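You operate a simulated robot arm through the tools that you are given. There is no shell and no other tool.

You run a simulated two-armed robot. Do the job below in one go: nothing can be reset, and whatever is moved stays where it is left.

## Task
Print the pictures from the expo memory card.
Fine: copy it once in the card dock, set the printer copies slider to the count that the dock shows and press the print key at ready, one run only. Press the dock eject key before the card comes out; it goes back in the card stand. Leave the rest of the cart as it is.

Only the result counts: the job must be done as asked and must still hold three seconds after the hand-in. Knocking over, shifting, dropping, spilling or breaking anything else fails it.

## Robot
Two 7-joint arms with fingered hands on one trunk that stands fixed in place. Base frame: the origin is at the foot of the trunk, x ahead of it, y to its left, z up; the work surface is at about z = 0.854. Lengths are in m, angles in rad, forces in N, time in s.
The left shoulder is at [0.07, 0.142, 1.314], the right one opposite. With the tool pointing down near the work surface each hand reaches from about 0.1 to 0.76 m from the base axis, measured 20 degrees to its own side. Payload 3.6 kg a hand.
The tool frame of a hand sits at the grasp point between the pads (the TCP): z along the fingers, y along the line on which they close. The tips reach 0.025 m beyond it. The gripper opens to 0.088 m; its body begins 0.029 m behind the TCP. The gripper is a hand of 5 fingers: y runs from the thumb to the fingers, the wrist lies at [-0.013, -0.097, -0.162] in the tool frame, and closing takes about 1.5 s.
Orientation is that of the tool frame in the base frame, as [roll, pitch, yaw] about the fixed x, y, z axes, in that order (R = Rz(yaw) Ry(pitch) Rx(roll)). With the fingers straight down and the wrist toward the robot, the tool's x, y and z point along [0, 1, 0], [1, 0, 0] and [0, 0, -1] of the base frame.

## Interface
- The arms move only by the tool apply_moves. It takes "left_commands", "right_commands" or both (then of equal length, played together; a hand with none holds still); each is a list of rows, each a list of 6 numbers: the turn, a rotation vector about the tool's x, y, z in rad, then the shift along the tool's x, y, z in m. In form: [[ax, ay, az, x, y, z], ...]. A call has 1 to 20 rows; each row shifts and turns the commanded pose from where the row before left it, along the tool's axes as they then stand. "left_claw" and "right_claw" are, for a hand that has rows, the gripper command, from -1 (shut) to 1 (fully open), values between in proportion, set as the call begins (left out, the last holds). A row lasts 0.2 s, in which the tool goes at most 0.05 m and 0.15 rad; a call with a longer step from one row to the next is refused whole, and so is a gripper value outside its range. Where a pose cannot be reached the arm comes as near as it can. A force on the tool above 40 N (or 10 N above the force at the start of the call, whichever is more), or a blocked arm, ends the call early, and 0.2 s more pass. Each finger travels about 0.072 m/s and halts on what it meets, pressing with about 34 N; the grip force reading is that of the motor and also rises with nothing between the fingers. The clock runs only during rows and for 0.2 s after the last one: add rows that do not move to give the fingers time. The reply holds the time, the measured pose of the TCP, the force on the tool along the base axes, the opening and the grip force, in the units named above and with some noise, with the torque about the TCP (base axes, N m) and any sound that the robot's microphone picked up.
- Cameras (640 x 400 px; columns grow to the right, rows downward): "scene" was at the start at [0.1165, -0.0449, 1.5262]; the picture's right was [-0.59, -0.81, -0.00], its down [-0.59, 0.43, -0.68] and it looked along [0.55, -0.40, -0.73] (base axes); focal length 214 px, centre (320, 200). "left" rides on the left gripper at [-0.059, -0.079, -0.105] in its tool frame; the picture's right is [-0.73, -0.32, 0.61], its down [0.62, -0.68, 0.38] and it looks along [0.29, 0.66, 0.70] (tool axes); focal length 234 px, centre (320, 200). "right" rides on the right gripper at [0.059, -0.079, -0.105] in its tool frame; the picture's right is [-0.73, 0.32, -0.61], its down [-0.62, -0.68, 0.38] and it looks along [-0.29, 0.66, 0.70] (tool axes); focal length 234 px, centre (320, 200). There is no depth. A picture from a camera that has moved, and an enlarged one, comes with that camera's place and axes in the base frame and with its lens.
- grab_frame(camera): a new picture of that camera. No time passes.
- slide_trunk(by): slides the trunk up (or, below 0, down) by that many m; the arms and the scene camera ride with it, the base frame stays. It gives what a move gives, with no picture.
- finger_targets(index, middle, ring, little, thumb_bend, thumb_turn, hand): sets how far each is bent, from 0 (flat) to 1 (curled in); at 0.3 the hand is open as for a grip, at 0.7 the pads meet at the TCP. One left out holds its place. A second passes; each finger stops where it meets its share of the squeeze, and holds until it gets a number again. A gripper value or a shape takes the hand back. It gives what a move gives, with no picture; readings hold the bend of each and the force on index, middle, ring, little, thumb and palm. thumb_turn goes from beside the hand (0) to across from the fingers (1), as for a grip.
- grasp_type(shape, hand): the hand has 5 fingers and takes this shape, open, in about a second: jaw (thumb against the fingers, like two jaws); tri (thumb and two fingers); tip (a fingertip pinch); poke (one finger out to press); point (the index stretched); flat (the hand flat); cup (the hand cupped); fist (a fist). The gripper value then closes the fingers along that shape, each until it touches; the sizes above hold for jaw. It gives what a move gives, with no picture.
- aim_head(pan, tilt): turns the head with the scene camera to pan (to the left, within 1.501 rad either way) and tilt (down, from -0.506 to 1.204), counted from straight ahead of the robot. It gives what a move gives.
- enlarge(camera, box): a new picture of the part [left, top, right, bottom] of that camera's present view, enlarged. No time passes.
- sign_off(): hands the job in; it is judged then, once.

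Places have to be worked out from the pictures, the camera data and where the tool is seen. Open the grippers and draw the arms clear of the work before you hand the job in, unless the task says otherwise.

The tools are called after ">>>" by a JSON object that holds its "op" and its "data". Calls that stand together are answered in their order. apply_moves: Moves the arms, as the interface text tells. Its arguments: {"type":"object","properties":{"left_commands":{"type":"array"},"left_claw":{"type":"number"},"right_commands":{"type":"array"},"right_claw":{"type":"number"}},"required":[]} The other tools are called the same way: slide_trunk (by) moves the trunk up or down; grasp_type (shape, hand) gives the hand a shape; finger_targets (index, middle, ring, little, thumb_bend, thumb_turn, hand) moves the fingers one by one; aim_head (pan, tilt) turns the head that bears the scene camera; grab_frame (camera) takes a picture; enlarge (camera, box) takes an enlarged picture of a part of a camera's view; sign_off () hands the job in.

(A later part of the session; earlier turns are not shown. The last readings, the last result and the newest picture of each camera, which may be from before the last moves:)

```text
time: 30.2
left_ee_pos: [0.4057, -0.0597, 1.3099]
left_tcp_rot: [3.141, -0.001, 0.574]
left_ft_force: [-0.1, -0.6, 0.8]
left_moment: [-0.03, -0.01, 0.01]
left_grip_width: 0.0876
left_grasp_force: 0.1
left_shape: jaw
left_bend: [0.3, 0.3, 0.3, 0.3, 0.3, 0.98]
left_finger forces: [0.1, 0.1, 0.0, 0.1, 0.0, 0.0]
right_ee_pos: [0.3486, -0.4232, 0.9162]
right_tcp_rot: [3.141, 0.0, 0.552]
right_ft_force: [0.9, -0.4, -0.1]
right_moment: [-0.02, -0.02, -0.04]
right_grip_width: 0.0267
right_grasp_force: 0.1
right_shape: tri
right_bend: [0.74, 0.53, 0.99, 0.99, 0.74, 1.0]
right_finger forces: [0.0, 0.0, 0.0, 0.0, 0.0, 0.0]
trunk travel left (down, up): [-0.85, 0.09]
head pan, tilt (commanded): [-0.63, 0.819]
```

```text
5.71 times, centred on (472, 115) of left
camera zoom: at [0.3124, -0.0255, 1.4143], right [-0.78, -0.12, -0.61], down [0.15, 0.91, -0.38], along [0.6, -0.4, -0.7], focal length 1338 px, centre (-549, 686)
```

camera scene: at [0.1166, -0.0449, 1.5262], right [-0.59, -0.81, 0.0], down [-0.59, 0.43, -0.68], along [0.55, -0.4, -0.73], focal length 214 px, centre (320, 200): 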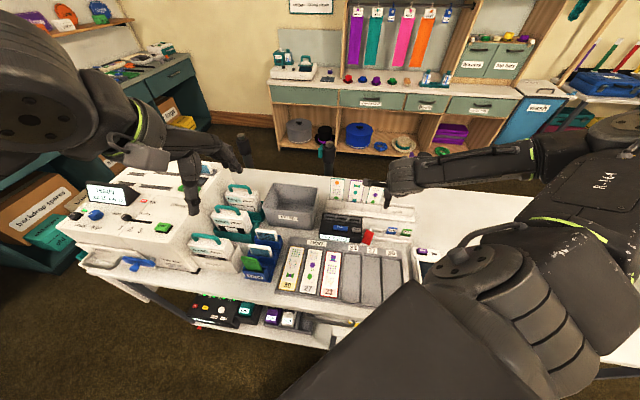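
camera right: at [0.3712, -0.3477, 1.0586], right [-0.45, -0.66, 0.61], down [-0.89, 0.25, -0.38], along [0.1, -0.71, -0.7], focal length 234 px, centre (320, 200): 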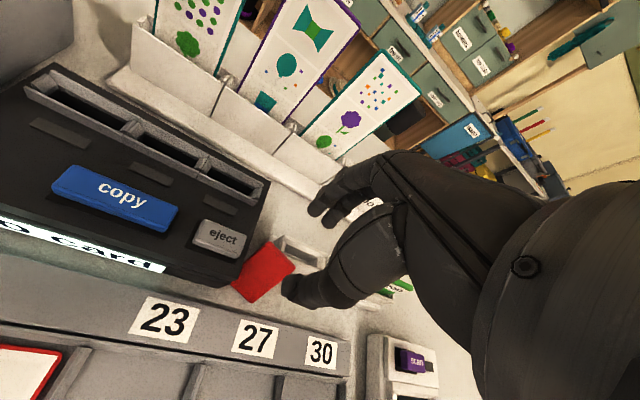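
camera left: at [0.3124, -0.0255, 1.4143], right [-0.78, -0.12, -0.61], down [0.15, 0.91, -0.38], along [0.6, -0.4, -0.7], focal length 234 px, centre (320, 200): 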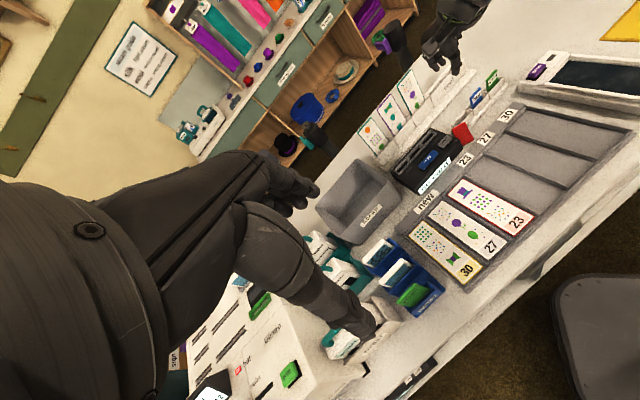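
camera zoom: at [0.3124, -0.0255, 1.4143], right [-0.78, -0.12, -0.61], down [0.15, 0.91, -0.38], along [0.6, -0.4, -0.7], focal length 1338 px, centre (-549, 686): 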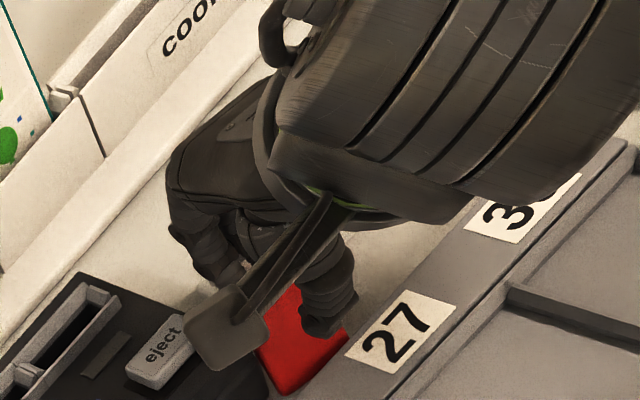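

The card is now bracketed between thumb and fingers, leaning back about 24° with its foot on the cart top, and the fingers are in front of the stand. I lower 10 mm for a deeper hold, then close a bit more.

>>> {"op": "apply_moves", "data": {"right_commands": [[0, 0, 0, 0, 0, 0.003], [0, 0, 0, 0, 0, 0.003], [0, 0, 0, 0, 0, 0.004], [0, 0, 0, 0, 0, 0]]}}

>>> {"op": "apply_moves", "data": {"right_commands": [[0, 0, 0, 0, -0.002, 0], [0, 0, 0, 0, -0.002, 0], [0, 0, 0, 0, 0, 0], [0, 0, 0, 0, 0, 0]], "right_claw": -0.6}}

>>> {"op": "enlarge", "data": {"camera": "right", "box": [220, 170, 380, 320]}}

>>> {"op": "enlarge", "data": {"camera": "left", "box": [440, 80, 504, 150]}}

```text
time: 31.2
left_ee_pos: [0.4058, -0.0614, 1.3092]
left_tcp_rot: [3.14, 0.0, 0.573]
left_ft_force: [-0.1, -0.5, 0.9]
left_moment: [-0.01, -0.02, 0.05]
left_grip_width: 0.0877
left_grasp_force: 0.1
left_shape: jaw
left_bend: [0.3, 0.3, 0.3, 0.3, 0.3, 0.98]
left_finger forces: [0.0, 0.0, 0.0, 0.0, 0.0, 0.1]
right_ee_pos: [0.3495, -0.4233, 0.9063]
right_tcp_rot: [-3.14, 0.0, 0.552]
right_ft_force: [-0.3, 1.0, 0.0]
right_moment: [-0.02, 0.04, 0.0]
right_grip_width: 0.0268
right_grasp_force: 0.0
right_shape: tri
right_bend: [0.74, 0.53, 0.99, 0.99, 0.74, 1.0]
right_finger forces: [0.0, 0.0, 0.1, 0.0, 0.1, 0.0]
trunk travel left (down, up): [-0.85, 0.09]
head pan, tilt (commanded): [-0.63, 0.819]
```

```text
time: 32.2
left_ee_pos: [0.4067, -0.0618, 1.31]
left_tcp_rot: [3.139, 0.0, 0.573]
left_ft_force: [0.3, -1.6, -0.1]
left_moment: [0.01, -0.03, 0.0]
left_grip_width: 0.0874
left_grasp_force: 0.1
left_shape: jaw
left_bend: [0.3, 0.3, 0.3, 0.3, 0.3, 0.98]
left_finger forces: [0.1, 0.1, 0.1, 0.1, 0.0, 0.1]
right_ee_pos: [0.3465, -0.421, 0.9065]
right_tcp_rot: [-3.14, 0.001, 0.551]
right_ft_force: [-0.3, -0.8, -0.1]
right_moment: [0.0, 0.02, -0.01]
right_grip_width: 0.0178
right_grasp_force: 0.1
right_shape: tri
right_bend: [0.73, 0.58, 0.99, 0.99, 0.74, 1.0]
right_finger forces: [0.0, 0.0, 0.0, 0.1, 0.0, 0.0]
trunk travel left (down, up): [-0.85, 0.09]
head pan, tilt (commanded): [-0.63, 0.819]
```

```text
2.67 times, centred on (300, 245) of right
camera zoom: at [0.3557, -0.3228, 1.0096], right [-0.45, -0.66, 0.61], down [-0.89, 0.25, -0.38], along [0.1, -0.71, -0.7], focal length 624 px, centre (373, 80)
```

zoom: 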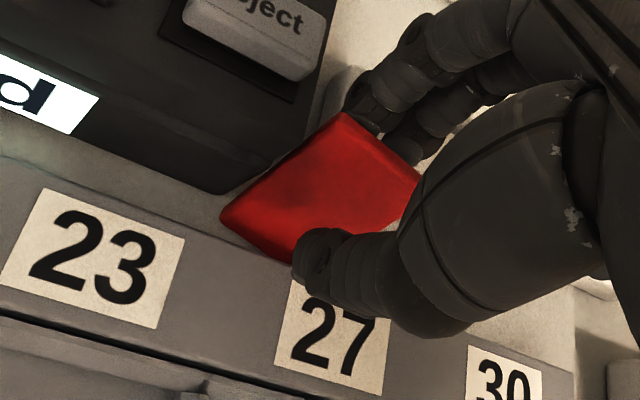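

```text
5.71 times, centred on (472, 115) of left
camera zoom: at [0.3124, -0.0255, 1.4143], right [-0.78, -0.12, -0.61], down [0.15, 0.91, -0.38], along [0.6, -0.4, -0.7], focal length 1338 px, centre (-549, 686)
```

zoom: 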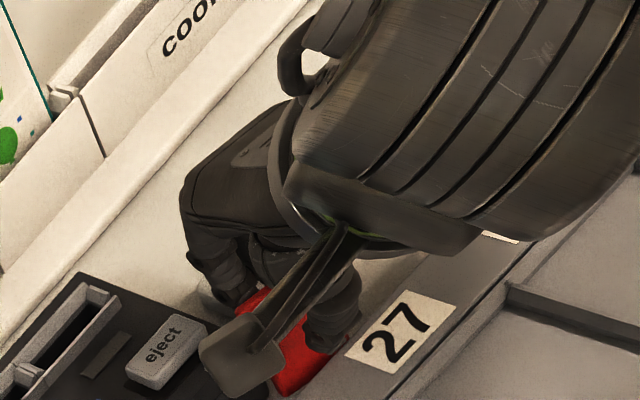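

The card now sits deep between the pads, still leaning back; closing will square it up. I close further in one gentle step.

>>> {"op": "apply_moves", "data": {"right_commands": [[0, 0, 0, 0, 0, 0], [0, 0, 0, 0, 0, 0], [0, 0, 0, 0, 0, 0]], "right_claw": -0.78}}

>>> {"op": "enlarge", "data": {"camera": "right", "box": [220, 170, 380, 320]}}

>>> {"op": "enlarge", "data": {"camera": "left", "box": [440, 80, 504, 150]}}

```text
time: 33.0
left_ee_pos: [0.4054, -0.0614, 1.3107]
left_tcp_rot: [3.141, 0.0, 0.573]
left_ft_force: [-0.3, -0.2, 0.0]
left_moment: [0.01, 0.01, 0.0]
left_grip_width: 0.0876
left_grasp_force: 0.0
left_shape: jaw
left_bend: [0.3, 0.3, 0.3, 0.3, 0.3, 0.98]
left_finger forces: [0.1, 0.1, 0.0, 0.1, 0.1, 0.1]
right_ee_pos: [0.347, -0.4209, 0.9055]
right_tcp_rot: [-3.141, -0.001, 0.551]
right_ft_force: [0.0, -0.6, -0.4]
right_moment: [0.02, 0.02, -0.03]
right_grip_width: 0.0096
right_grasp_force: 0.0
right_shape: tri
right_bend: [0.72, 0.63, 0.99, 0.99, 0.73, 1.0]
right_finger forces: [0.0, 0.1, 0.1, 0.0, 0.1, 0.0]
trunk travel left (down, up): [-0.85, 0.09]
head pan, tilt (commanded): [-0.63, 0.819]
```

```text
2.67 times, centred on (300, 245) of right
camera zoom: at [0.3557, -0.3228, 1.0096], right [-0.45, -0.66, 0.61], down [-0.89, 0.25, -0.38], along [0.1, -0.71, -0.7], focal length 624 px, centre (373, 80)
```

zoom: 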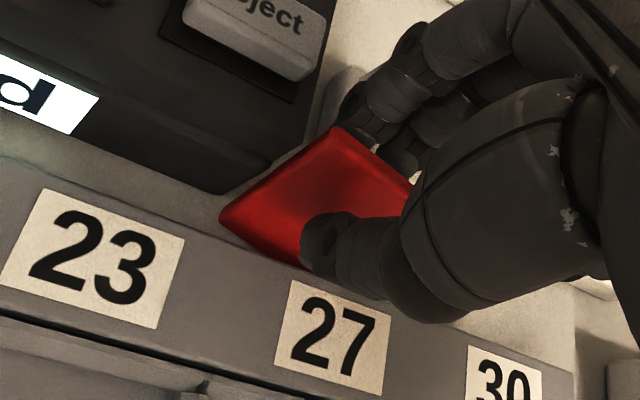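

```text
5.71 times, centred on (472, 115) of left
camera zoom: at [0.3124, -0.0255, 1.4143], right [-0.78, -0.12, -0.61], down [0.15, 0.91, -0.38], along [0.6, -0.4, -0.7], focal length 1338 px, centre (-549, 686)
```

zoom: 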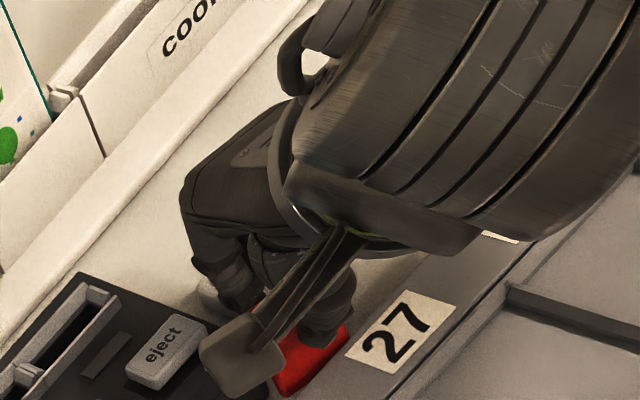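

The card is nearly upright between the pads at 9.6 mm opening. I close fully and read the finger forces.

>>> {"op": "apply_moves", "data": {"right_commands": [[0, 0, 0, 0, 0, 0], [0, 0, 0, 0, 0, 0], [0, 0, 0, 0, 0, 0], [0, 0, 0, 0, 0, 0], [0, 0, 0, 0, 0, 0]], "right_claw": -1}}

>>> {"op": "enlarge", "data": {"camera": "right", "box": [220, 170, 380, 320]}}

>>> {"op": "enlarge", "data": {"camera": "left", "box": [440, 80, 504, 150]}}

```text
time: 34.2
left_ee_pos: [0.4047, -0.0612, 1.3099]
left_tcp_rot: [3.14, 0.001, 0.572]
left_ft_force: [-0.1, -0.1, -0.6]
left_moment: [0.01, -0.01, -0.01]
left_grip_width: 0.0876
left_grasp_force: 0.0
left_shape: jaw
left_bend: [0.3, 0.3, 0.3, 0.3, 0.3, 0.98]
left_finger forces: [0.1, 0.0, 0.0, 0.1, 0.0, 0.0]
right_ee_pos: [0.3471, -0.4213, 0.9049]
right_tcp_rot: [3.141, 0.0, 0.552]
right_ft_force: [0.5, -0.4, 0.6]
right_moment: [-0.01, -0.02, -0.04]
right_grip_width: 0.0
right_grasp_force: 34.1
right_shape: tri
right_bend: [0.7, 0.7, 1.0, 1.0, 0.71, 1.0]
right_finger forces: [15.5, 15.3, 0.0, 0.1, 30.8, 0.1]
trunk travel left (down, up): [-0.85, 0.09]
head pan, tilt (commanded): [-0.63, 0.819]
```

```text
2.67 times, centred on (300, 245) of right
camera zoom: at [0.3557, -0.3228, 1.0096], right [-0.45, -0.66, 0.61], down [-0.89, 0.25, -0.38], along [0.1, -0.71, -0.7], focal length 624 px, centre (373, 80)
```

zoom: 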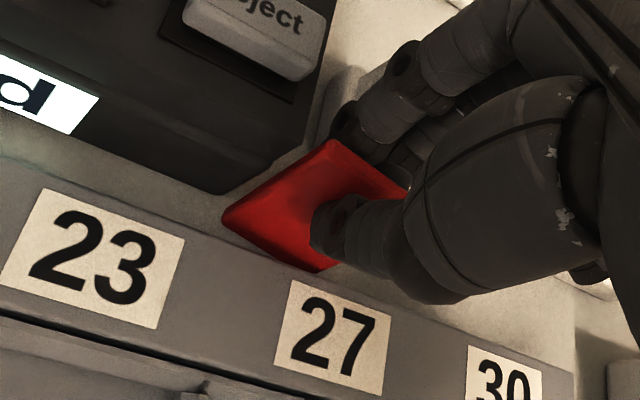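

```text
5.71 times, centred on (472, 115) of left
camera zoom: at [0.3125, -0.0255, 1.4143], right [-0.78, -0.12, -0.61], down [0.15, 0.91, -0.38], along [0.6, -0.4, -0.7], focal length 1338 px, centre (-549, 686)
```

zoom: 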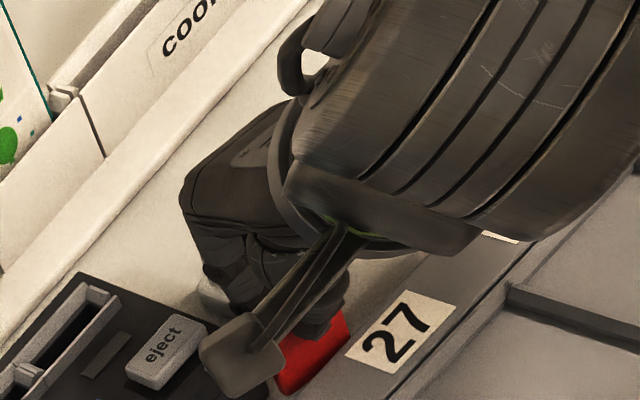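

The grip is balanced (15/15 N against 31 N). I lift slowly and check that the card stays put in the fingers.

>>> {"op": "apply_moves", "data": {"right_commands": [[0, 0, 0, 0, 0, -0.006], [0, 0, 0, 0, 0, -0.008], [0, 0, 0, 0, 0, -0.01], [0, 0, 0, 0, 0, -0.012], [0, 0, 0, 0, 0, -0.012], [0, 0, 0, 0, 0, 0]]}}

>>> {"op": "enlarge", "data": {"camera": "right", "box": [220, 170, 380, 320]}}

>>> {"op": "enlarge", "data": {"camera": "left", "box": [440, 70, 520, 150]}}

>>> {"op": "enlarge", "data": {"camera": "scene", "box": [345, 195, 409, 260]}}

```text
time: 35.6
left_ee_pos: [0.4058, -0.0614, 1.31]
left_tcp_rot: [3.139, 0.0, 0.572]
left_ft_force: [-0.4, -0.2, 0.7]
left_moment: [-0.01, -0.01, 0.02]
left_grip_width: 0.0874
left_grasp_force: 0.1
left_shape: jaw
left_bend: [0.3, 0.3, 0.3, 0.3, 0.3, 0.98]
left_finger forces: [0.0, 0.1, 0.0, 0.0, 0.0, 0.0]
right_ee_pos: [0.3465, -0.4208, 0.9574]
right_tcp_rot: [3.141, -0.001, 0.551]
right_ft_force: [0.7, -0.5, -0.2]
right_moment: [-0.01, 0.02, -0.01]
right_grip_width: 0.0
right_grasp_force: 33.5
right_shape: tri
right_bend: [0.7, 0.7, 1.0, 1.0, 0.71, 1.0]
right_finger forces: [15.5, 15.5, 0.0, 0.1, 31.0, 0.0]
trunk travel left (down, up): [-0.85, 0.09]
head pan, tilt (commanded): [-0.63, 0.819]
```

```text
2.67 times, centred on (300, 245) of right
camera zoom: at [0.3553, -0.323, 1.0607], right [-0.45, -0.66, 0.61], down [-0.89, 0.25, -0.38], along [0.1, -0.71, -0.7], focal length 624 px, centre (373, 80)
```

zoom: 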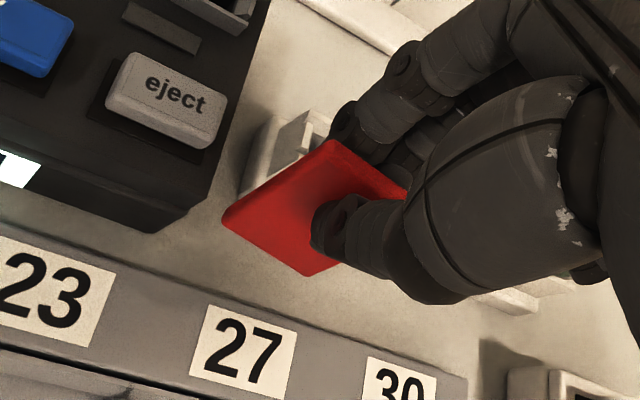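

```text
5.00 times, centred on (480, 110) of left
camera zoom: at [0.3125, -0.0256, 1.4143], right [-0.78, -0.12, -0.61], down [0.15, 0.91, -0.38], along [0.6, -0.4, -0.7], focal length 1171 px, centre (-480, 650)
```

zoom: 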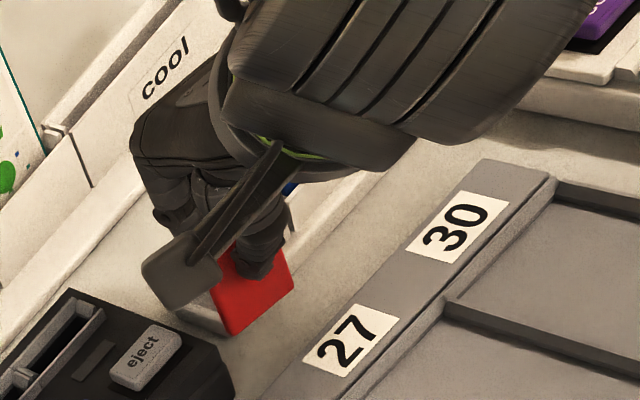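

```text
6.15 times, centred on (377, 228) of scene
camera zoom: at [0.1166, -0.0449, 1.5262], right [-0.59, -0.81, 0.0], down [-0.59, 0.43, -0.68], along [0.55, -0.4, -0.73], focal length 1320 px, centre (-31, 31)
```

zoom: 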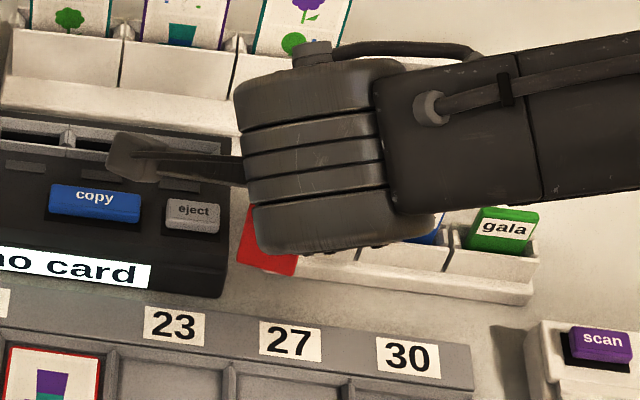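

The card rides steadily in the three-finger grip, nearly upright and centred. Now I look at the dock's bays in detail to place it.

>>> {"op": "grab_frame", "data": {"camera": "right"}}

>>> {"op": "enlarge", "data": {"camera": "right", "box": [100, 60, 300, 200]}}

>>> {"op": "enlarge", "data": {"camera": "scene", "box": [312, 205, 372, 245]}}

>>> {"op": "enlarge", "data": {"camera": "left", "box": [385, 120, 475, 200]}}

```text
taken
camera right: at [0.3553, -0.323, 1.0607], right [-0.45, -0.66, 0.61], down [-0.89, 0.25, -0.38], along [0.1, -0.71, -0.7], focal length 234 px, centre (320, 200)
```

right: 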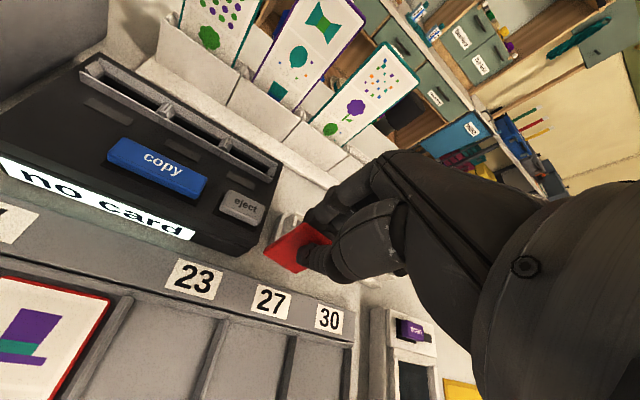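

```text
2.86 times, centred on (200, 130) of right
camera zoom: at [0.3553, -0.323, 1.0607], right [-0.45, -0.66, 0.61], down [-0.89, 0.25, -0.38], along [0.1, -0.71, -0.7], focal length 669 px, centre (663, 400)
```

zoom: 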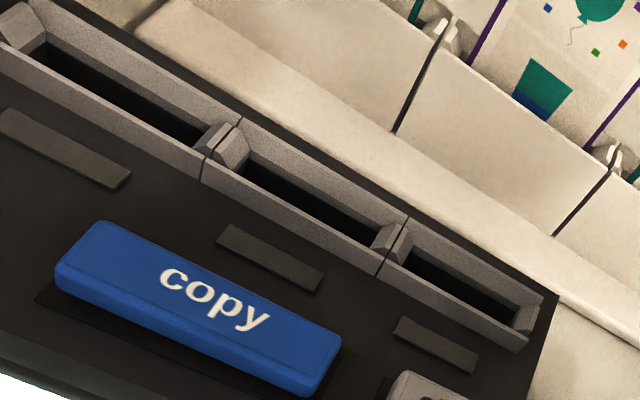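

```text
10.00 times, centred on (342, 225) of scene
camera zoom: at [0.1166, -0.0449, 1.5262], right [-0.59, -0.81, 0.0], down [-0.59, 0.43, -0.68], along [0.55, -0.4, -0.73], focal length 2145 px, centre (100, -50)
```

zoom: 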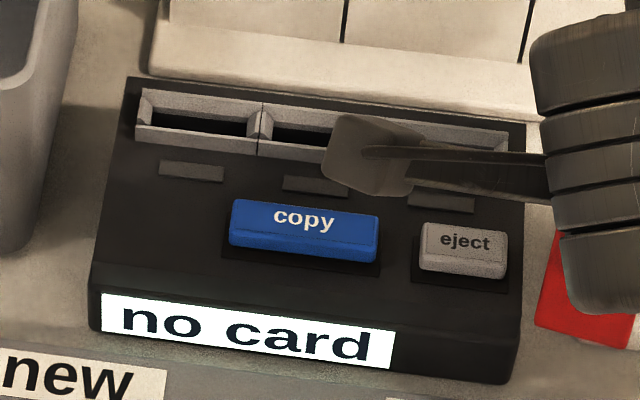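

```text
5.00 times, centred on (430, 160) of left
camera zoom: at [0.3125, -0.0256, 1.4143], right [-0.78, -0.12, -0.61], down [0.15, 0.91, -0.38], along [0.6, -0.4, -0.7], focal length 1171 px, centre (-230, 400)
```

zoom: 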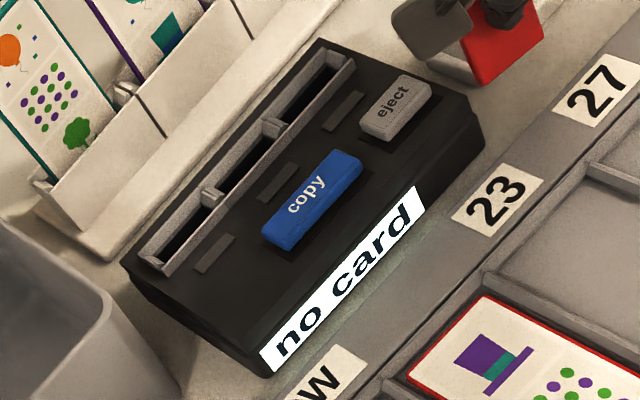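

Bay geometry: the right bay's collar spans about 45 × 20 mm, centre near (0.4305, -0.4346), top at z≈0.903. I lift, square the hand to the cart (yaw 0.785) and carry the card slowly over that bay at safe height.

>>> {"op": "apply_moves", "data": {"right_commands": [[0, 0, 0, 0, 0, -0.015], [0, 0, 0, 0, 0, -0.018], [0, 0, 0, 0, 0, -0.017], [0, 0, -0.06, 0, 0, 0], [0, 0, -0.06, 0, 0, 0], [0, 0, -0.06, 0, 0, 0], [0, 0, -0.054, 0, 0, 0], [0, 0, 0, 0.008, 0.0115, 0], [0, 0, 0, 0.008, 0.0115, 0], [0, 0, 0, 0.008, 0.0115, 0], [0, 0, 0, 0.008, 0.0115, 0], [0, 0, 0, 0.008, 0.0115, 0], [0, 0, 0, 0.008, 0.0115, 0], [0, 0, 0, 0, 0, 0]]}}

>>> {"op": "grab_frame", "data": {"camera": "right"}}

>>> {"op": "enlarge", "data": {"camera": "scene", "box": [300, 170, 400, 250]}}

>>> {"op": "enlarge", "data": {"camera": "left", "box": [390, 80, 510, 190]}}

```text
time: 38.6
left_ee_pos: [0.4052, -0.0613, 1.3101]
left_tcp_rot: [3.14, 0.0, 0.574]
left_ft_force: [-0.1, 0.1, -1.3]
left_moment: [0.0, 0.0, 0.0]
left_grip_width: 0.0878
left_grasp_force: 0.0
left_shape: jaw
left_bend: [0.3, 0.3, 0.3, 0.3, 0.3, 0.98]
left_finger forces: [0.0, 0.0, 0.0, 0.1, 0.1, 0.0]
right_ee_pos: [0.4293, -0.4357, 1.0056]
right_tcp_rot: [3.14, -0.001, 0.785]
right_ft_force: [0.2, -0.3, 0.5]
right_moment: [-0.04, 0.01, 0.01]
right_grip_width: 0.0
right_grasp_force: 34.0
right_shape: tri
right_bend: [0.7, 0.7, 1.0, 1.0, 0.71, 1.0]
right_finger forces: [15.3, 15.8, 0.1, 0.0, 31.2, 0.0]
trunk travel left (down, up): [-0.85, 0.09]
head pan, tilt (commanded): [-0.63, 0.819]
```

```text
taken
camera right: at [0.4156, -0.3386, 1.1098], right [-0.28, -0.74, 0.61], down [-0.92, 0.04, -0.38], along [0.26, -0.67, -0.7], focal length 234 px, centre (320, 200)
```

right: 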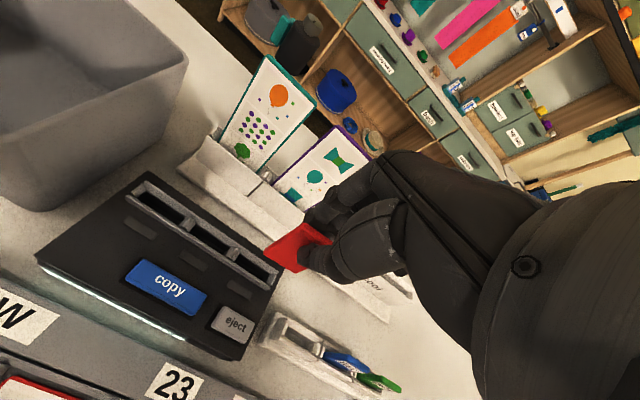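

```text
5.00 times, centred on (350, 210) of scene
camera zoom: at [0.1164, -0.0448, 1.5262], right [-0.59, -0.81, 0.0], down [-0.59, 0.43, -0.68], along [0.55, -0.4, -0.73], focal length 1072 px, centre (170, 150)
```

zoom: 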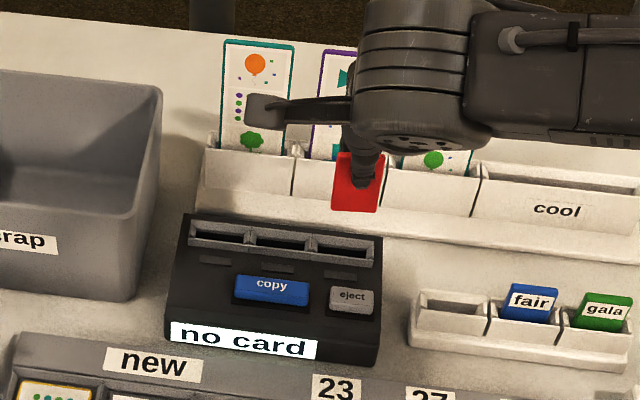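

```text
3.64 times, centred on (450, 135) of left
camera zoom: at [0.3123, -0.0255, 1.4144], right [-0.78, -0.12, -0.61], down [0.15, 0.91, -0.38], along [0.6, -0.4, -0.7], focal length 852 px, centre (-153, 436)
```

zoom: 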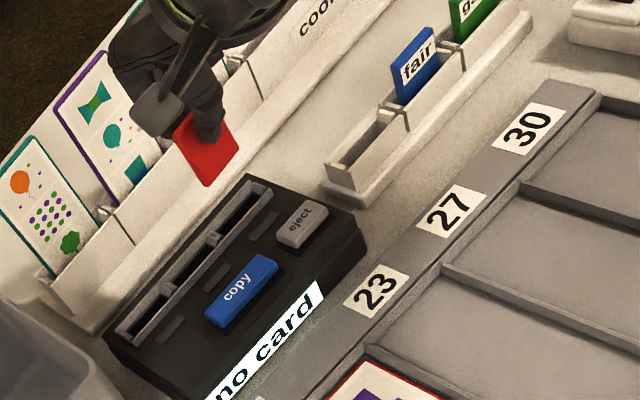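

The card hangs upright just over the right bay. I enlarge the wrist and scene views to measure the remaining offset and lean.

>>> {"op": "enlarge", "data": {"camera": "right", "box": [200, 200, 340, 300]}}

>>> {"op": "enlarge", "data": {"camera": "scene", "box": [340, 192, 388, 226]}}

>>> {"op": "enlarge", "data": {"camera": "left", "box": [430, 95, 494, 150]}}

```text
4.00 times, centred on (270, 250) of right
camera zoom: at [0.4156, -0.3386, 1.1098], right [-0.28, -0.74, 0.61], down [-0.92, 0.04, -0.38], along [0.26, -0.67, -0.7], focal length 937 px, centre (520, 0)
```

zoom: 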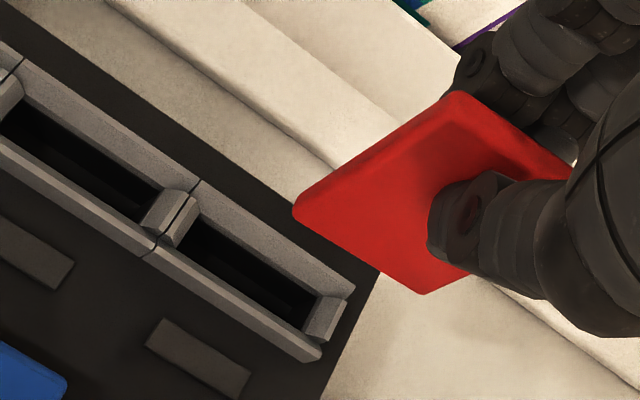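

```text
11.76 times, centred on (364, 209) of scene
camera zoom: at [0.1164, -0.0448, 1.5262], right [-0.59, -0.81, 0.0], down [-0.59, 0.43, -0.68], along [0.55, -0.4, -0.73], focal length 2523 px, centre (-198, 94)
```

zoom: 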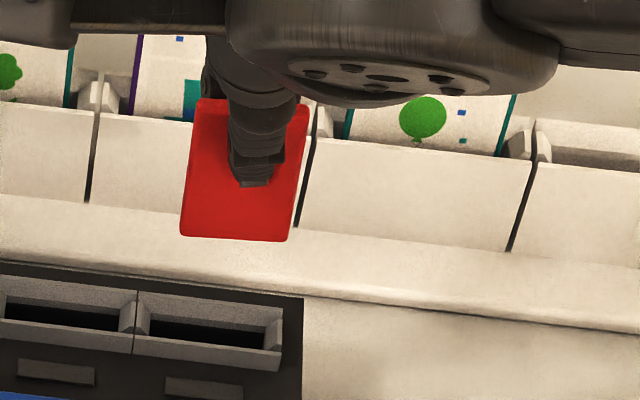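

```text
7.27 times, centred on (462, 122) of left
camera zoom: at [0.3123, -0.0255, 1.4144], right [-0.78, -0.12, -0.61], down [0.15, 0.91, -0.38], along [0.6, -0.4, -0.7], focal length 1703 px, centre (-713, 764)
```

zoom: 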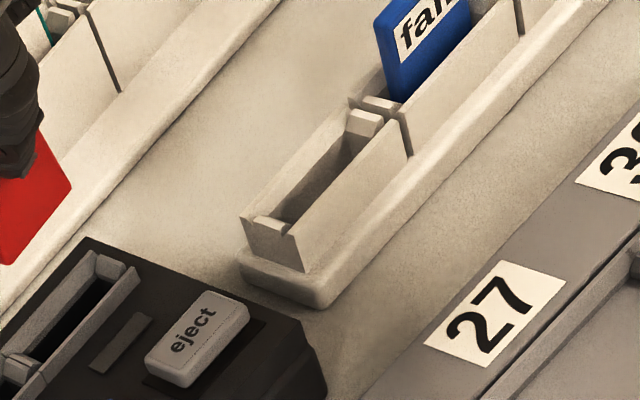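

Offsets are tiny: the card leans back about 8° and is yawed about 3° in the hand, while the bay centre is almost exactly below. I trim the hand tilt and yaw to set the card vertical and square, lower partway, and check again.

>>> {"op": "apply_moves", "data": {"right_commands": [[-0.07, 0, 0.0275, 0, 0, 0], [-0.07, 0, 0.0275, 0, 0, 0], [0, 0, 0, 0, 0, 0]]}}

>>> {"op": "enlarge", "data": {"camera": "right", "box": [200, 200, 340, 300]}}

>>> {"op": "enlarge", "data": {"camera": "scene", "box": [336, 192, 384, 226]}}

>>> {"op": "enlarge", "data": {"camera": "left", "box": [400, 95, 464, 150]}}

```text
time: 39.4
left_ee_pos: [0.4049, -0.0602, 1.3097]
left_tcp_rot: [3.141, 0.0, 0.572]
left_ft_force: [0.7, -0.1, 0.4]
left_moment: [-0.01, 0.0, -0.02]
left_grip_width: 0.0876
left_grasp_force: 0.3
left_shape: jaw
left_bend: [0.3, 0.3, 0.3, 0.3, 0.3, 0.98]
left_finger forces: [0.1, 0.1, 0.0, 0.0, 0.0, 0.0]
right_ee_pos: [0.4279, -0.4359, 1.0052]
right_tcp_rot: [3.001, -0.002, 0.73]
right_ft_force: [-0.4, -0.1, -0.9]
right_moment: [0.0, -0.02, -0.02]
right_grip_width: 0.0
right_grasp_force: 34.0
right_shape: tri
right_bend: [0.7, 0.7, 1.0, 1.0, 0.71, 1.0]
right_finger forces: [15.2, 16.3, 0.1, 0.1, 31.4, 0.1]
trunk travel left (down, up): [-0.85, 0.09]
head pan, tilt (commanded): [-0.63, 0.819]
```

```text
4.00 times, centred on (270, 250) of right
camera zoom: at [0.411, -0.3278, 1.0973], right [-0.39, -0.66, 0.64], down [-0.88, 0.05, -0.48], along [0.28, -0.75, -0.6], focal length 937 px, centre (520, 0)
```

zoom: 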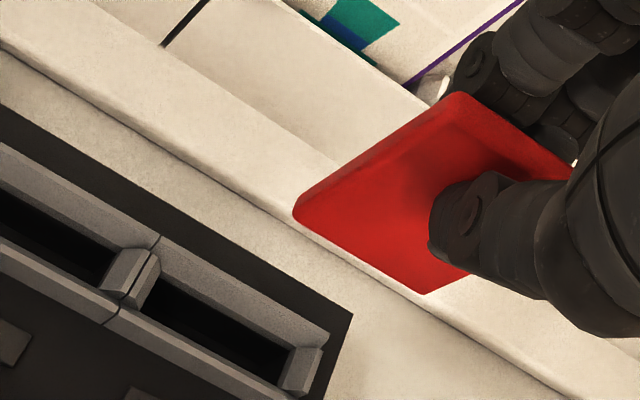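

```text
11.76 times, centred on (360, 209) of scene
camera zoom: at [0.1166, -0.0449, 1.5262], right [-0.59, -0.81, 0.0], down [-0.59, 0.43, -0.68], along [0.55, -0.4, -0.73], focal length 2523 px, centre (-151, 94)
```

zoom: 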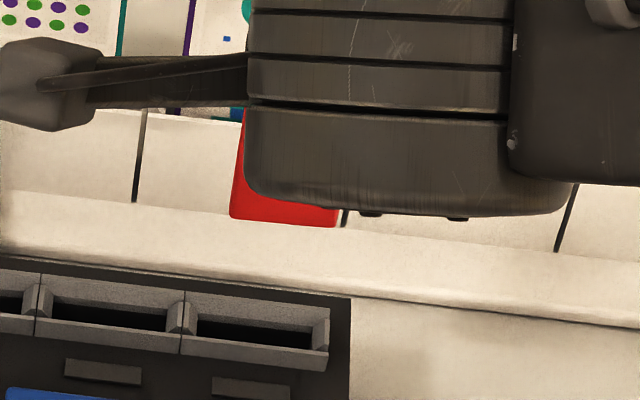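

```text
7.27 times, centred on (432, 122) of left
camera zoom: at [0.3125, -0.0256, 1.4143], right [-0.78, -0.12, -0.61], down [0.15, 0.91, -0.38], along [0.6, -0.4, -0.7], focal length 1703 px, centre (-494, 764)
```

zoom: 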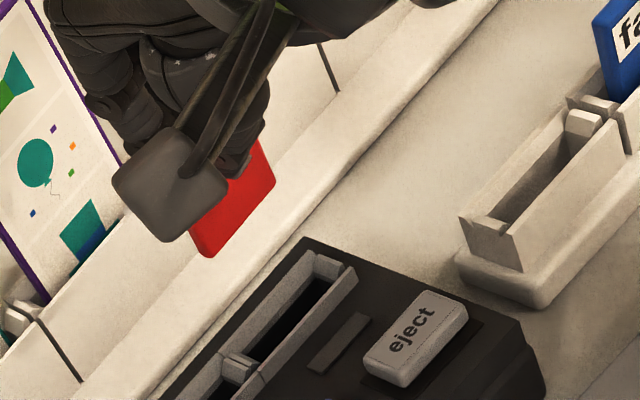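

The card's bottom edge is now within about 1 mm of the bay centre and square. I lower it straight down until its foot is just above the bay and check again.

>>> {"op": "apply_moves", "data": {"right_commands": [[0, 0, 0, -0.001, -0.0017, 0.0119], [0, 0, 0, 0, -0.0017, 0.0119], [0, 0, 0, 0, -0.0014, 0.0099], [0, 0, 0, 0, -0.0011, 0.0079], [0, 0, 0, 0, 0, 0]]}}

>>> {"op": "enlarge", "data": {"camera": "right", "box": [200, 200, 340, 300]}}

>>> {"op": "enlarge", "data": {"camera": "scene", "box": [330, 198, 378, 232]}}

>>> {"op": "enlarge", "data": {"camera": "left", "box": [400, 100, 464, 155]}}

```text
time: 40.6
left_ee_pos: [0.4057, -0.0621, 1.3107]
left_tcp_rot: [3.141, -0.001, 0.572]
left_ft_force: [1.6, -0.3, -0.5]
left_moment: [-0.04, -0.02, 0.0]
left_grip_width: 0.0876
left_grasp_force: 0.1
left_shape: jaw
left_bend: [0.3, 0.3, 0.3, 0.3, 0.3, 0.98]
left_finger forces: [0.0, 0.0, 0.1, 0.0, 0.1, 0.0]
right_ee_pos: [0.4269, -0.435, 0.9612]
right_tcp_rot: [3.002, -0.003, 0.73]
right_ft_force: [0.7, 1.4, 0.7]
right_moment: [0.02, 0.01, 0.01]
right_grip_width: 0.0
right_grasp_force: 34.1
right_shape: tri
right_bend: [0.7, 0.7, 1.0, 1.0, 0.71, 1.0]
right_finger forces: [15.2, 16.4, 0.0, 0.1, 31.5, 0.0]
trunk travel left (down, up): [-0.85, 0.09]
head pan, tilt (commanded): [-0.63, 0.819]
```

```text
4.00 times, centred on (270, 250) of right
camera zoom: at [0.4095, -0.3271, 1.0544], right [-0.39, -0.66, 0.64], down [-0.88, 0.05, -0.48], along [0.28, -0.75, -0.6], focal length 937 px, centre (520, 0)
```

zoom: 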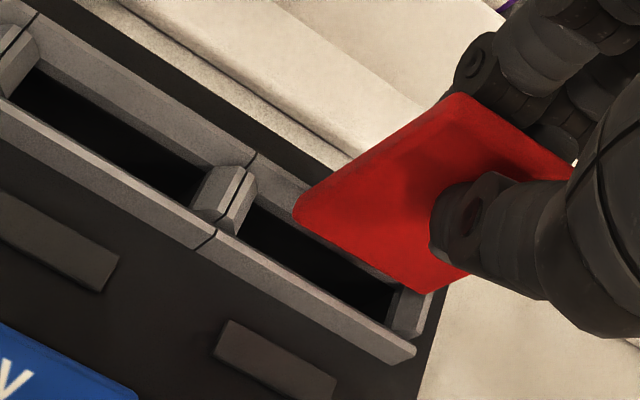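

```text
11.76 times, centred on (354, 215) of scene
camera zoom: at [0.1166, -0.0449, 1.5262], right [-0.59, -0.81, 0.0], down [-0.59, 0.43, -0.68], along [0.55, -0.4, -0.73], focal length 2523 px, centre (-80, 24)
```

zoom: 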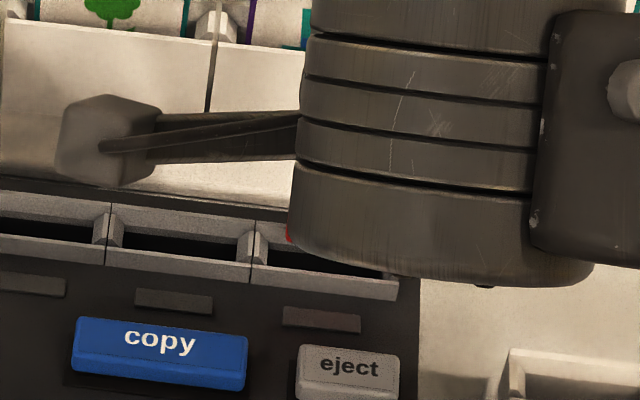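

```text
7.27 times, centred on (432, 128) of left
camera zoom: at [0.3124, -0.0256, 1.4143], right [-0.78, -0.12, -0.61], down [0.15, 0.91, -0.38], along [0.6, -0.4, -0.7], focal length 1703 px, centre (-494, 727)
```

zoom: 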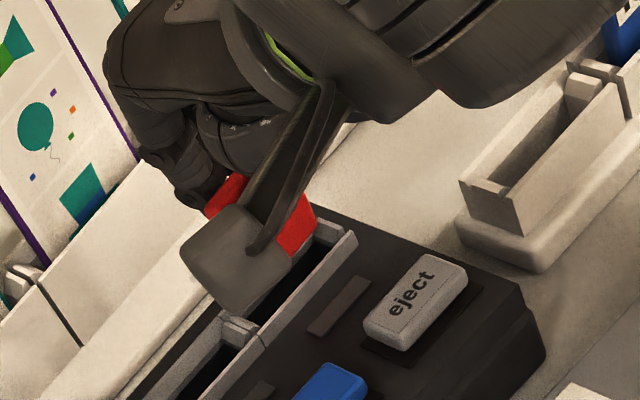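

The foot is about 12 mm above the bay. I zoom in on the bay mouth to judge the fore-aft fit, which is the tight direction.

>>> {"op": "enlarge", "data": {"camera": "right", "box": [240, 230, 320, 295]}}

>>> {"op": "enlarge", "data": {"camera": "left", "box": [415, 115, 455, 150]}}

```text
6.15 times, centred on (280, 262) of right
camera zoom: at [0.4095, -0.3271, 1.0544], right [-0.39, -0.66, 0.64], down [-0.88, 0.05, -0.48], along [0.28, -0.75, -0.6], focal length 1441 px, centre (566, -185)
```

zoom: 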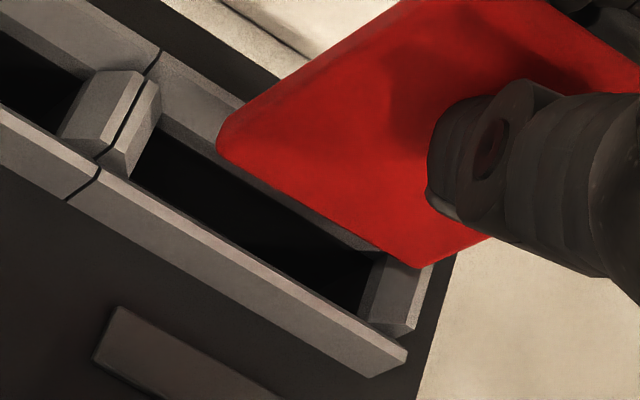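

```text
11.43 times, centred on (435, 132) of left
camera zoom: at [0.3124, -0.0256, 1.4143], right [-0.78, -0.12, -0.61], down [0.15, 0.91, -0.38], along [0.6, -0.4, -0.7], focal length 2676 px, centre (-994, 971)
```

zoom: 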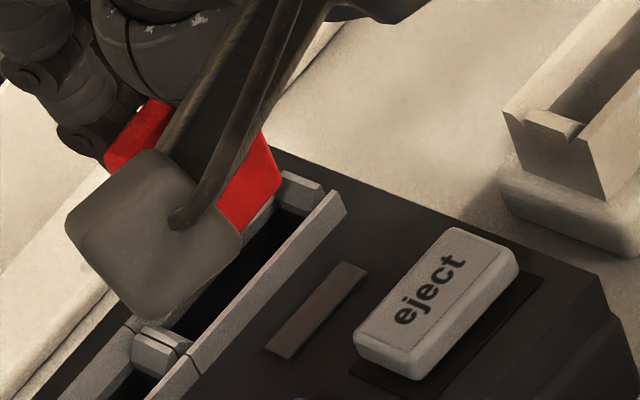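

The pocket is about 12.7 mm deep fore-aft and 34 mm long; the card sits within 1.5 mm of centre. I nudge it 1.3 mm left and lower it into the mouth of the bay, watching for contact.

>>> {"op": "apply_moves", "data": {"right_commands": [[0, 0, 0, 0.0013, 0, 0], [0, 0, 0, 0, -0.0006, 0.004], [0, 0, 0, 0, -0.0006, 0.004], [0, 0, 0, 0, -0.0006, 0.004], [0, 0, 0, 0, -0.0006, 0.004], [0, 0, 0, 0, 0, 0]]}}

>>> {"op": "enlarge", "data": {"camera": "right", "box": [240, 230, 320, 295]}}

>>> {"op": "enlarge", "data": {"camera": "left", "box": [405, 110, 465, 160]}}

```text
time: 42.0
left_ee_pos: [0.4058, -0.0612, 1.309]
left_tcp_rot: [3.14, 0.002, 0.573]
left_ft_force: [-1.0, 0.3, 0.3]
left_moment: [-0.04, 0.0, 0.03]
left_grip_width: 0.0877
left_grasp_force: 0.1
left_shape: jaw
left_bend: [0.3, 0.3, 0.3, 0.3, 0.3, 0.98]
left_finger forces: [0.0, 0.1, 0.0, 0.0, 0.1, 0.0]
right_ee_pos: [0.4285, -0.4344, 0.9461]
right_tcp_rot: [3.003, -0.003, 0.73]
right_ft_force: [0.5, 0.2, -0.2]
right_moment: [-0.01, 0.04, -0.02]
right_grip_width: 0.0
right_grasp_force: 34.5
right_shape: tri
right_bend: [0.7, 0.7, 1.0, 1.0, 0.71, 1.0]
right_finger forces: [15.1, 16.5, 0.0, 0.0, 31.6, 0.0]
trunk travel left (down, up): [-0.85, 0.09]
head pan, tilt (commanded): [-0.63, 0.819]
```

```text
6.15 times, centred on (280, 262) of right
camera zoom: at [0.4107, -0.3263, 1.0382], right [-0.39, -0.66, 0.64], down [-0.88, 0.05, -0.48], along [0.28, -0.75, -0.6], focal length 1441 px, centre (566, -185)
```

zoom: 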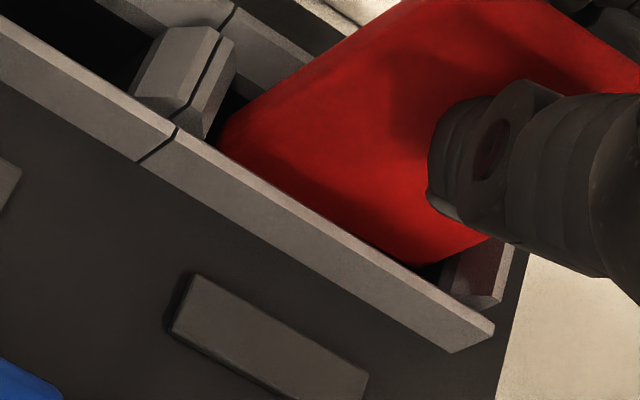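

```text
8.00 times, centred on (435, 135) of left
camera zoom: at [0.3125, -0.0255, 1.4143], right [-0.78, -0.12, -0.61], down [0.15, 0.91, -0.38], along [0.6, -0.4, -0.7], focal length 1873 px, centre (-600, 720)
```

zoom: 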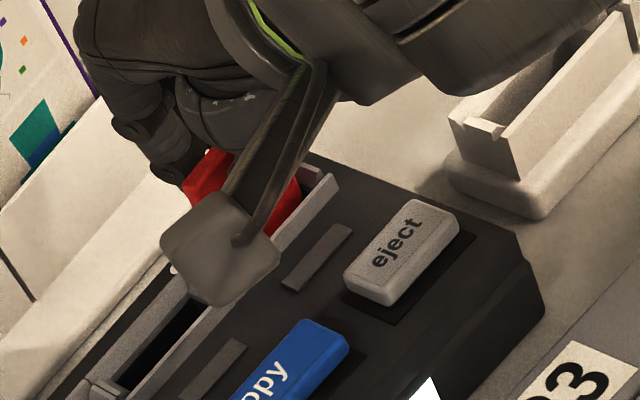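

The foot is entering the bay cleanly between the guides with no contact force. I continue lowering in small steps.

>>> {"op": "apply_moves", "data": {"right_commands": [[0, 0, 0, 0, -0.0004, 0.003], [0, 0, 0, 0, -0.0004, 0.003], [0, 0, 0, 0, -0.0004, 0.003], [0, 0, 0, 0, 0, 0]]}}

>>> {"op": "enlarge", "data": {"camera": "right", "box": [240, 230, 320, 295]}}

>>> {"op": "enlarge", "data": {"camera": "left", "box": [405, 110, 465, 160]}}

```text
time: 43.0
left_ee_pos: [0.406, -0.0608, 1.3103]
left_tcp_rot: [3.139, 0.002, 0.572]
left_ft_force: [-0.6, 0.6, -0.3]
left_moment: [0.02, -0.03, -0.01]
left_grip_width: 0.0874
left_grasp_force: 0.0
left_shape: jaw
left_bend: [0.3, 0.3, 0.3, 0.3, 0.3, 0.98]
left_finger forces: [0.1, 0.0, 0.0, 0.1, 0.0, 0.0]
right_ee_pos: [0.4309, -0.4336, 0.9383]
right_tcp_rot: [3.003, -0.003, 0.73]
right_ft_force: [-1.1, 1.0, -0.1]
right_moment: [0.03, 0.05, 0.0]
right_grip_width: 0.0001
right_grasp_force: 34.3
right_shape: tri
right_bend: [0.7, 0.7, 1.0, 1.0, 0.71, 1.0]
right_finger forces: [15.3, 16.1, 0.1, 0.0, 32.2, 0.0]
trunk travel left (down, up): [-0.85, 0.09]
head pan, tilt (commanded): [-0.63, 0.819]
```

```text
6.15 times, centred on (280, 262) of right
camera zoom: at [0.4115, -0.3269, 1.0305], right [-0.39, -0.66, 0.64], down [-0.88, 0.05, -0.48], along [0.28, -0.75, -0.6], focal length 1441 px, centre (566, -185)
```

zoom: 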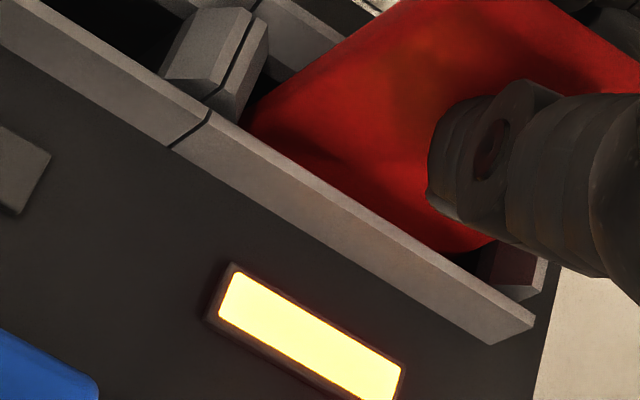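

```text
8.00 times, centred on (435, 135) of left
camera zoom: at [0.3123, -0.0253, 1.4144], right [-0.78, -0.12, -0.61], down [0.15, 0.91, -0.38], along [0.6, -0.4, -0.7], focal length 1873 px, centre (-600, 720)
```

zoom: 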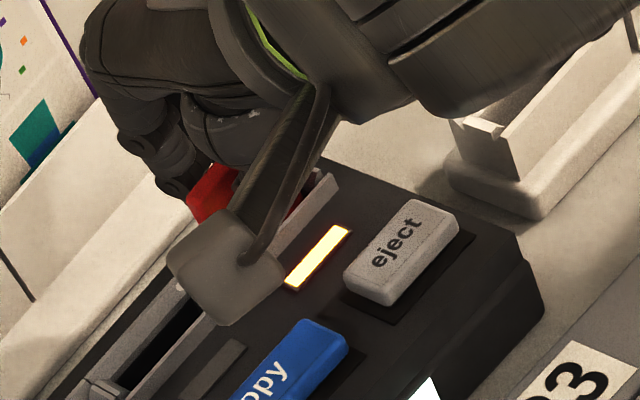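

The lamp in front of the bay lit up: the dock senses the card. I keep lowering gently until the card seats.

>>> {"op": "apply_moves", "data": {"right_commands": [[0, 0, 0, 0, -0.0004, 0.003], [0, 0, 0, 0, -0.0004, 0.003], [0, 0, 0, 0, 0, 0]]}}

>>> {"op": "apply_moves", "data": {"right_commands": [[0, 0, 0, 0, -0.0003, 0.002], [0, 0, 0, 0, -0.0003, 0.002], [0, 0, 0, 0, 0, 0]]}}

>>> {"op": "enlarge", "data": {"camera": "right", "box": [240, 210, 340, 295]}}

>>> {"op": "enlarge", "data": {"camera": "left", "box": [405, 110, 465, 160]}}

```text
time: 43.8
left_ee_pos: [0.4041, -0.0593, 1.3099]
left_tcp_rot: [3.138, 0.002, 0.572]
left_ft_force: [0.1, 0.4, -0.5]
left_moment: [0.0, 0.01, -0.01]
left_grip_width: 0.0878
left_grasp_force: 0.0
left_shape: jaw
left_bend: [0.3, 0.3, 0.3, 0.3, 0.3, 0.98]
left_finger forces: [0.1, 0.0, 0.0, 0.0, 0.0, 0.1]
right_ee_pos: [0.4295, -0.4347, 0.9342]
right_tcp_rot: [2.997, -0.008, 0.729]
right_ft_force: [-0.6, -1.0, 16.9]
right_moment: [-0.04, -0.01, -0.04]
right_grip_width: 0.0
right_grasp_force: 34.2
right_shape: tri
right_bend: [0.7, 0.7, 1.0, 1.0, 0.72, 1.0]
right_finger forces: [17.5, 18.7, 0.1, 0.0, 35.9, 0.0]
trunk travel left (down, up): [-0.85, 0.09]
head pan, tilt (commanded): [-0.63, 0.819]
```

```text
time: 44.8
left_ee_pos: [0.4018, -0.0589, 1.3114]
left_tcp_rot: [3.139, 0.002, 0.571]
left_ft_force: [0.8, -0.4, 0.4]
left_moment: [0.02, 0.01, -0.01]
left_grip_width: 0.0874
left_grasp_force: 0.1
left_shape: jaw
left_bend: [0.3, 0.3, 0.3, 0.3, 0.3, 0.98]
left_finger forces: [0.0, 0.1, 0.0, 0.0, 0.0, 0.1]
right_ee_pos: [0.4297, -0.4341, 0.9331]
right_tcp_rot: [2.989, -0.009, 0.731]
right_ft_force: [-6.2, 1.5, 29.7]
right_moment: [0.02, 0.14, -0.11]
right_grip_width: 0.0011
right_grasp_force: 34.4
right_shape: tri
right_bend: [0.7, 0.7, 1.0, 1.0, 0.72, 1.0]
right_finger forces: [18.8, 18.0, 0.1, 0.0, 42.7, 0.1]
trunk travel left (down, up): [-0.85, 0.09]
head pan, tilt (commanded): [-0.63, 0.819]
stopped in row 3 (right hand): the force on the tool passed its limit at 40 N (the readings are from after the stop); the commanded pose is now the measured one
```

```text
4.71 times, centred on (290, 252) of right
camera zoom: at [0.4108, -0.3261, 1.0247], right [-0.39, -0.66, 0.64], down [-0.87, 0.04, -0.49], along [0.29, -0.75, -0.59], focal length 1102 px, centre (461, -47)
```

zoom: 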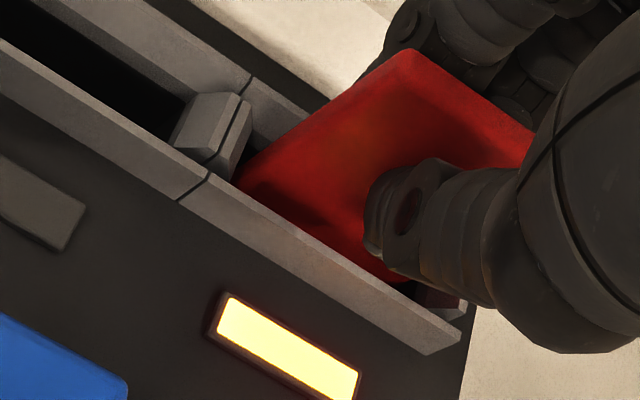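

```text
8.00 times, centred on (435, 135) of left
camera zoom: at [0.309, -0.0235, 1.415], right [-0.78, -0.12, -0.61], down [0.16, 0.91, -0.39], along [0.6, -0.4, -0.69], focal length 1873 px, centre (-600, 720)
```

zoom: 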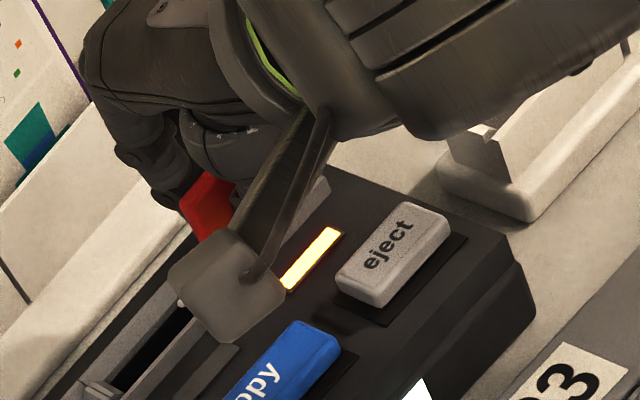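

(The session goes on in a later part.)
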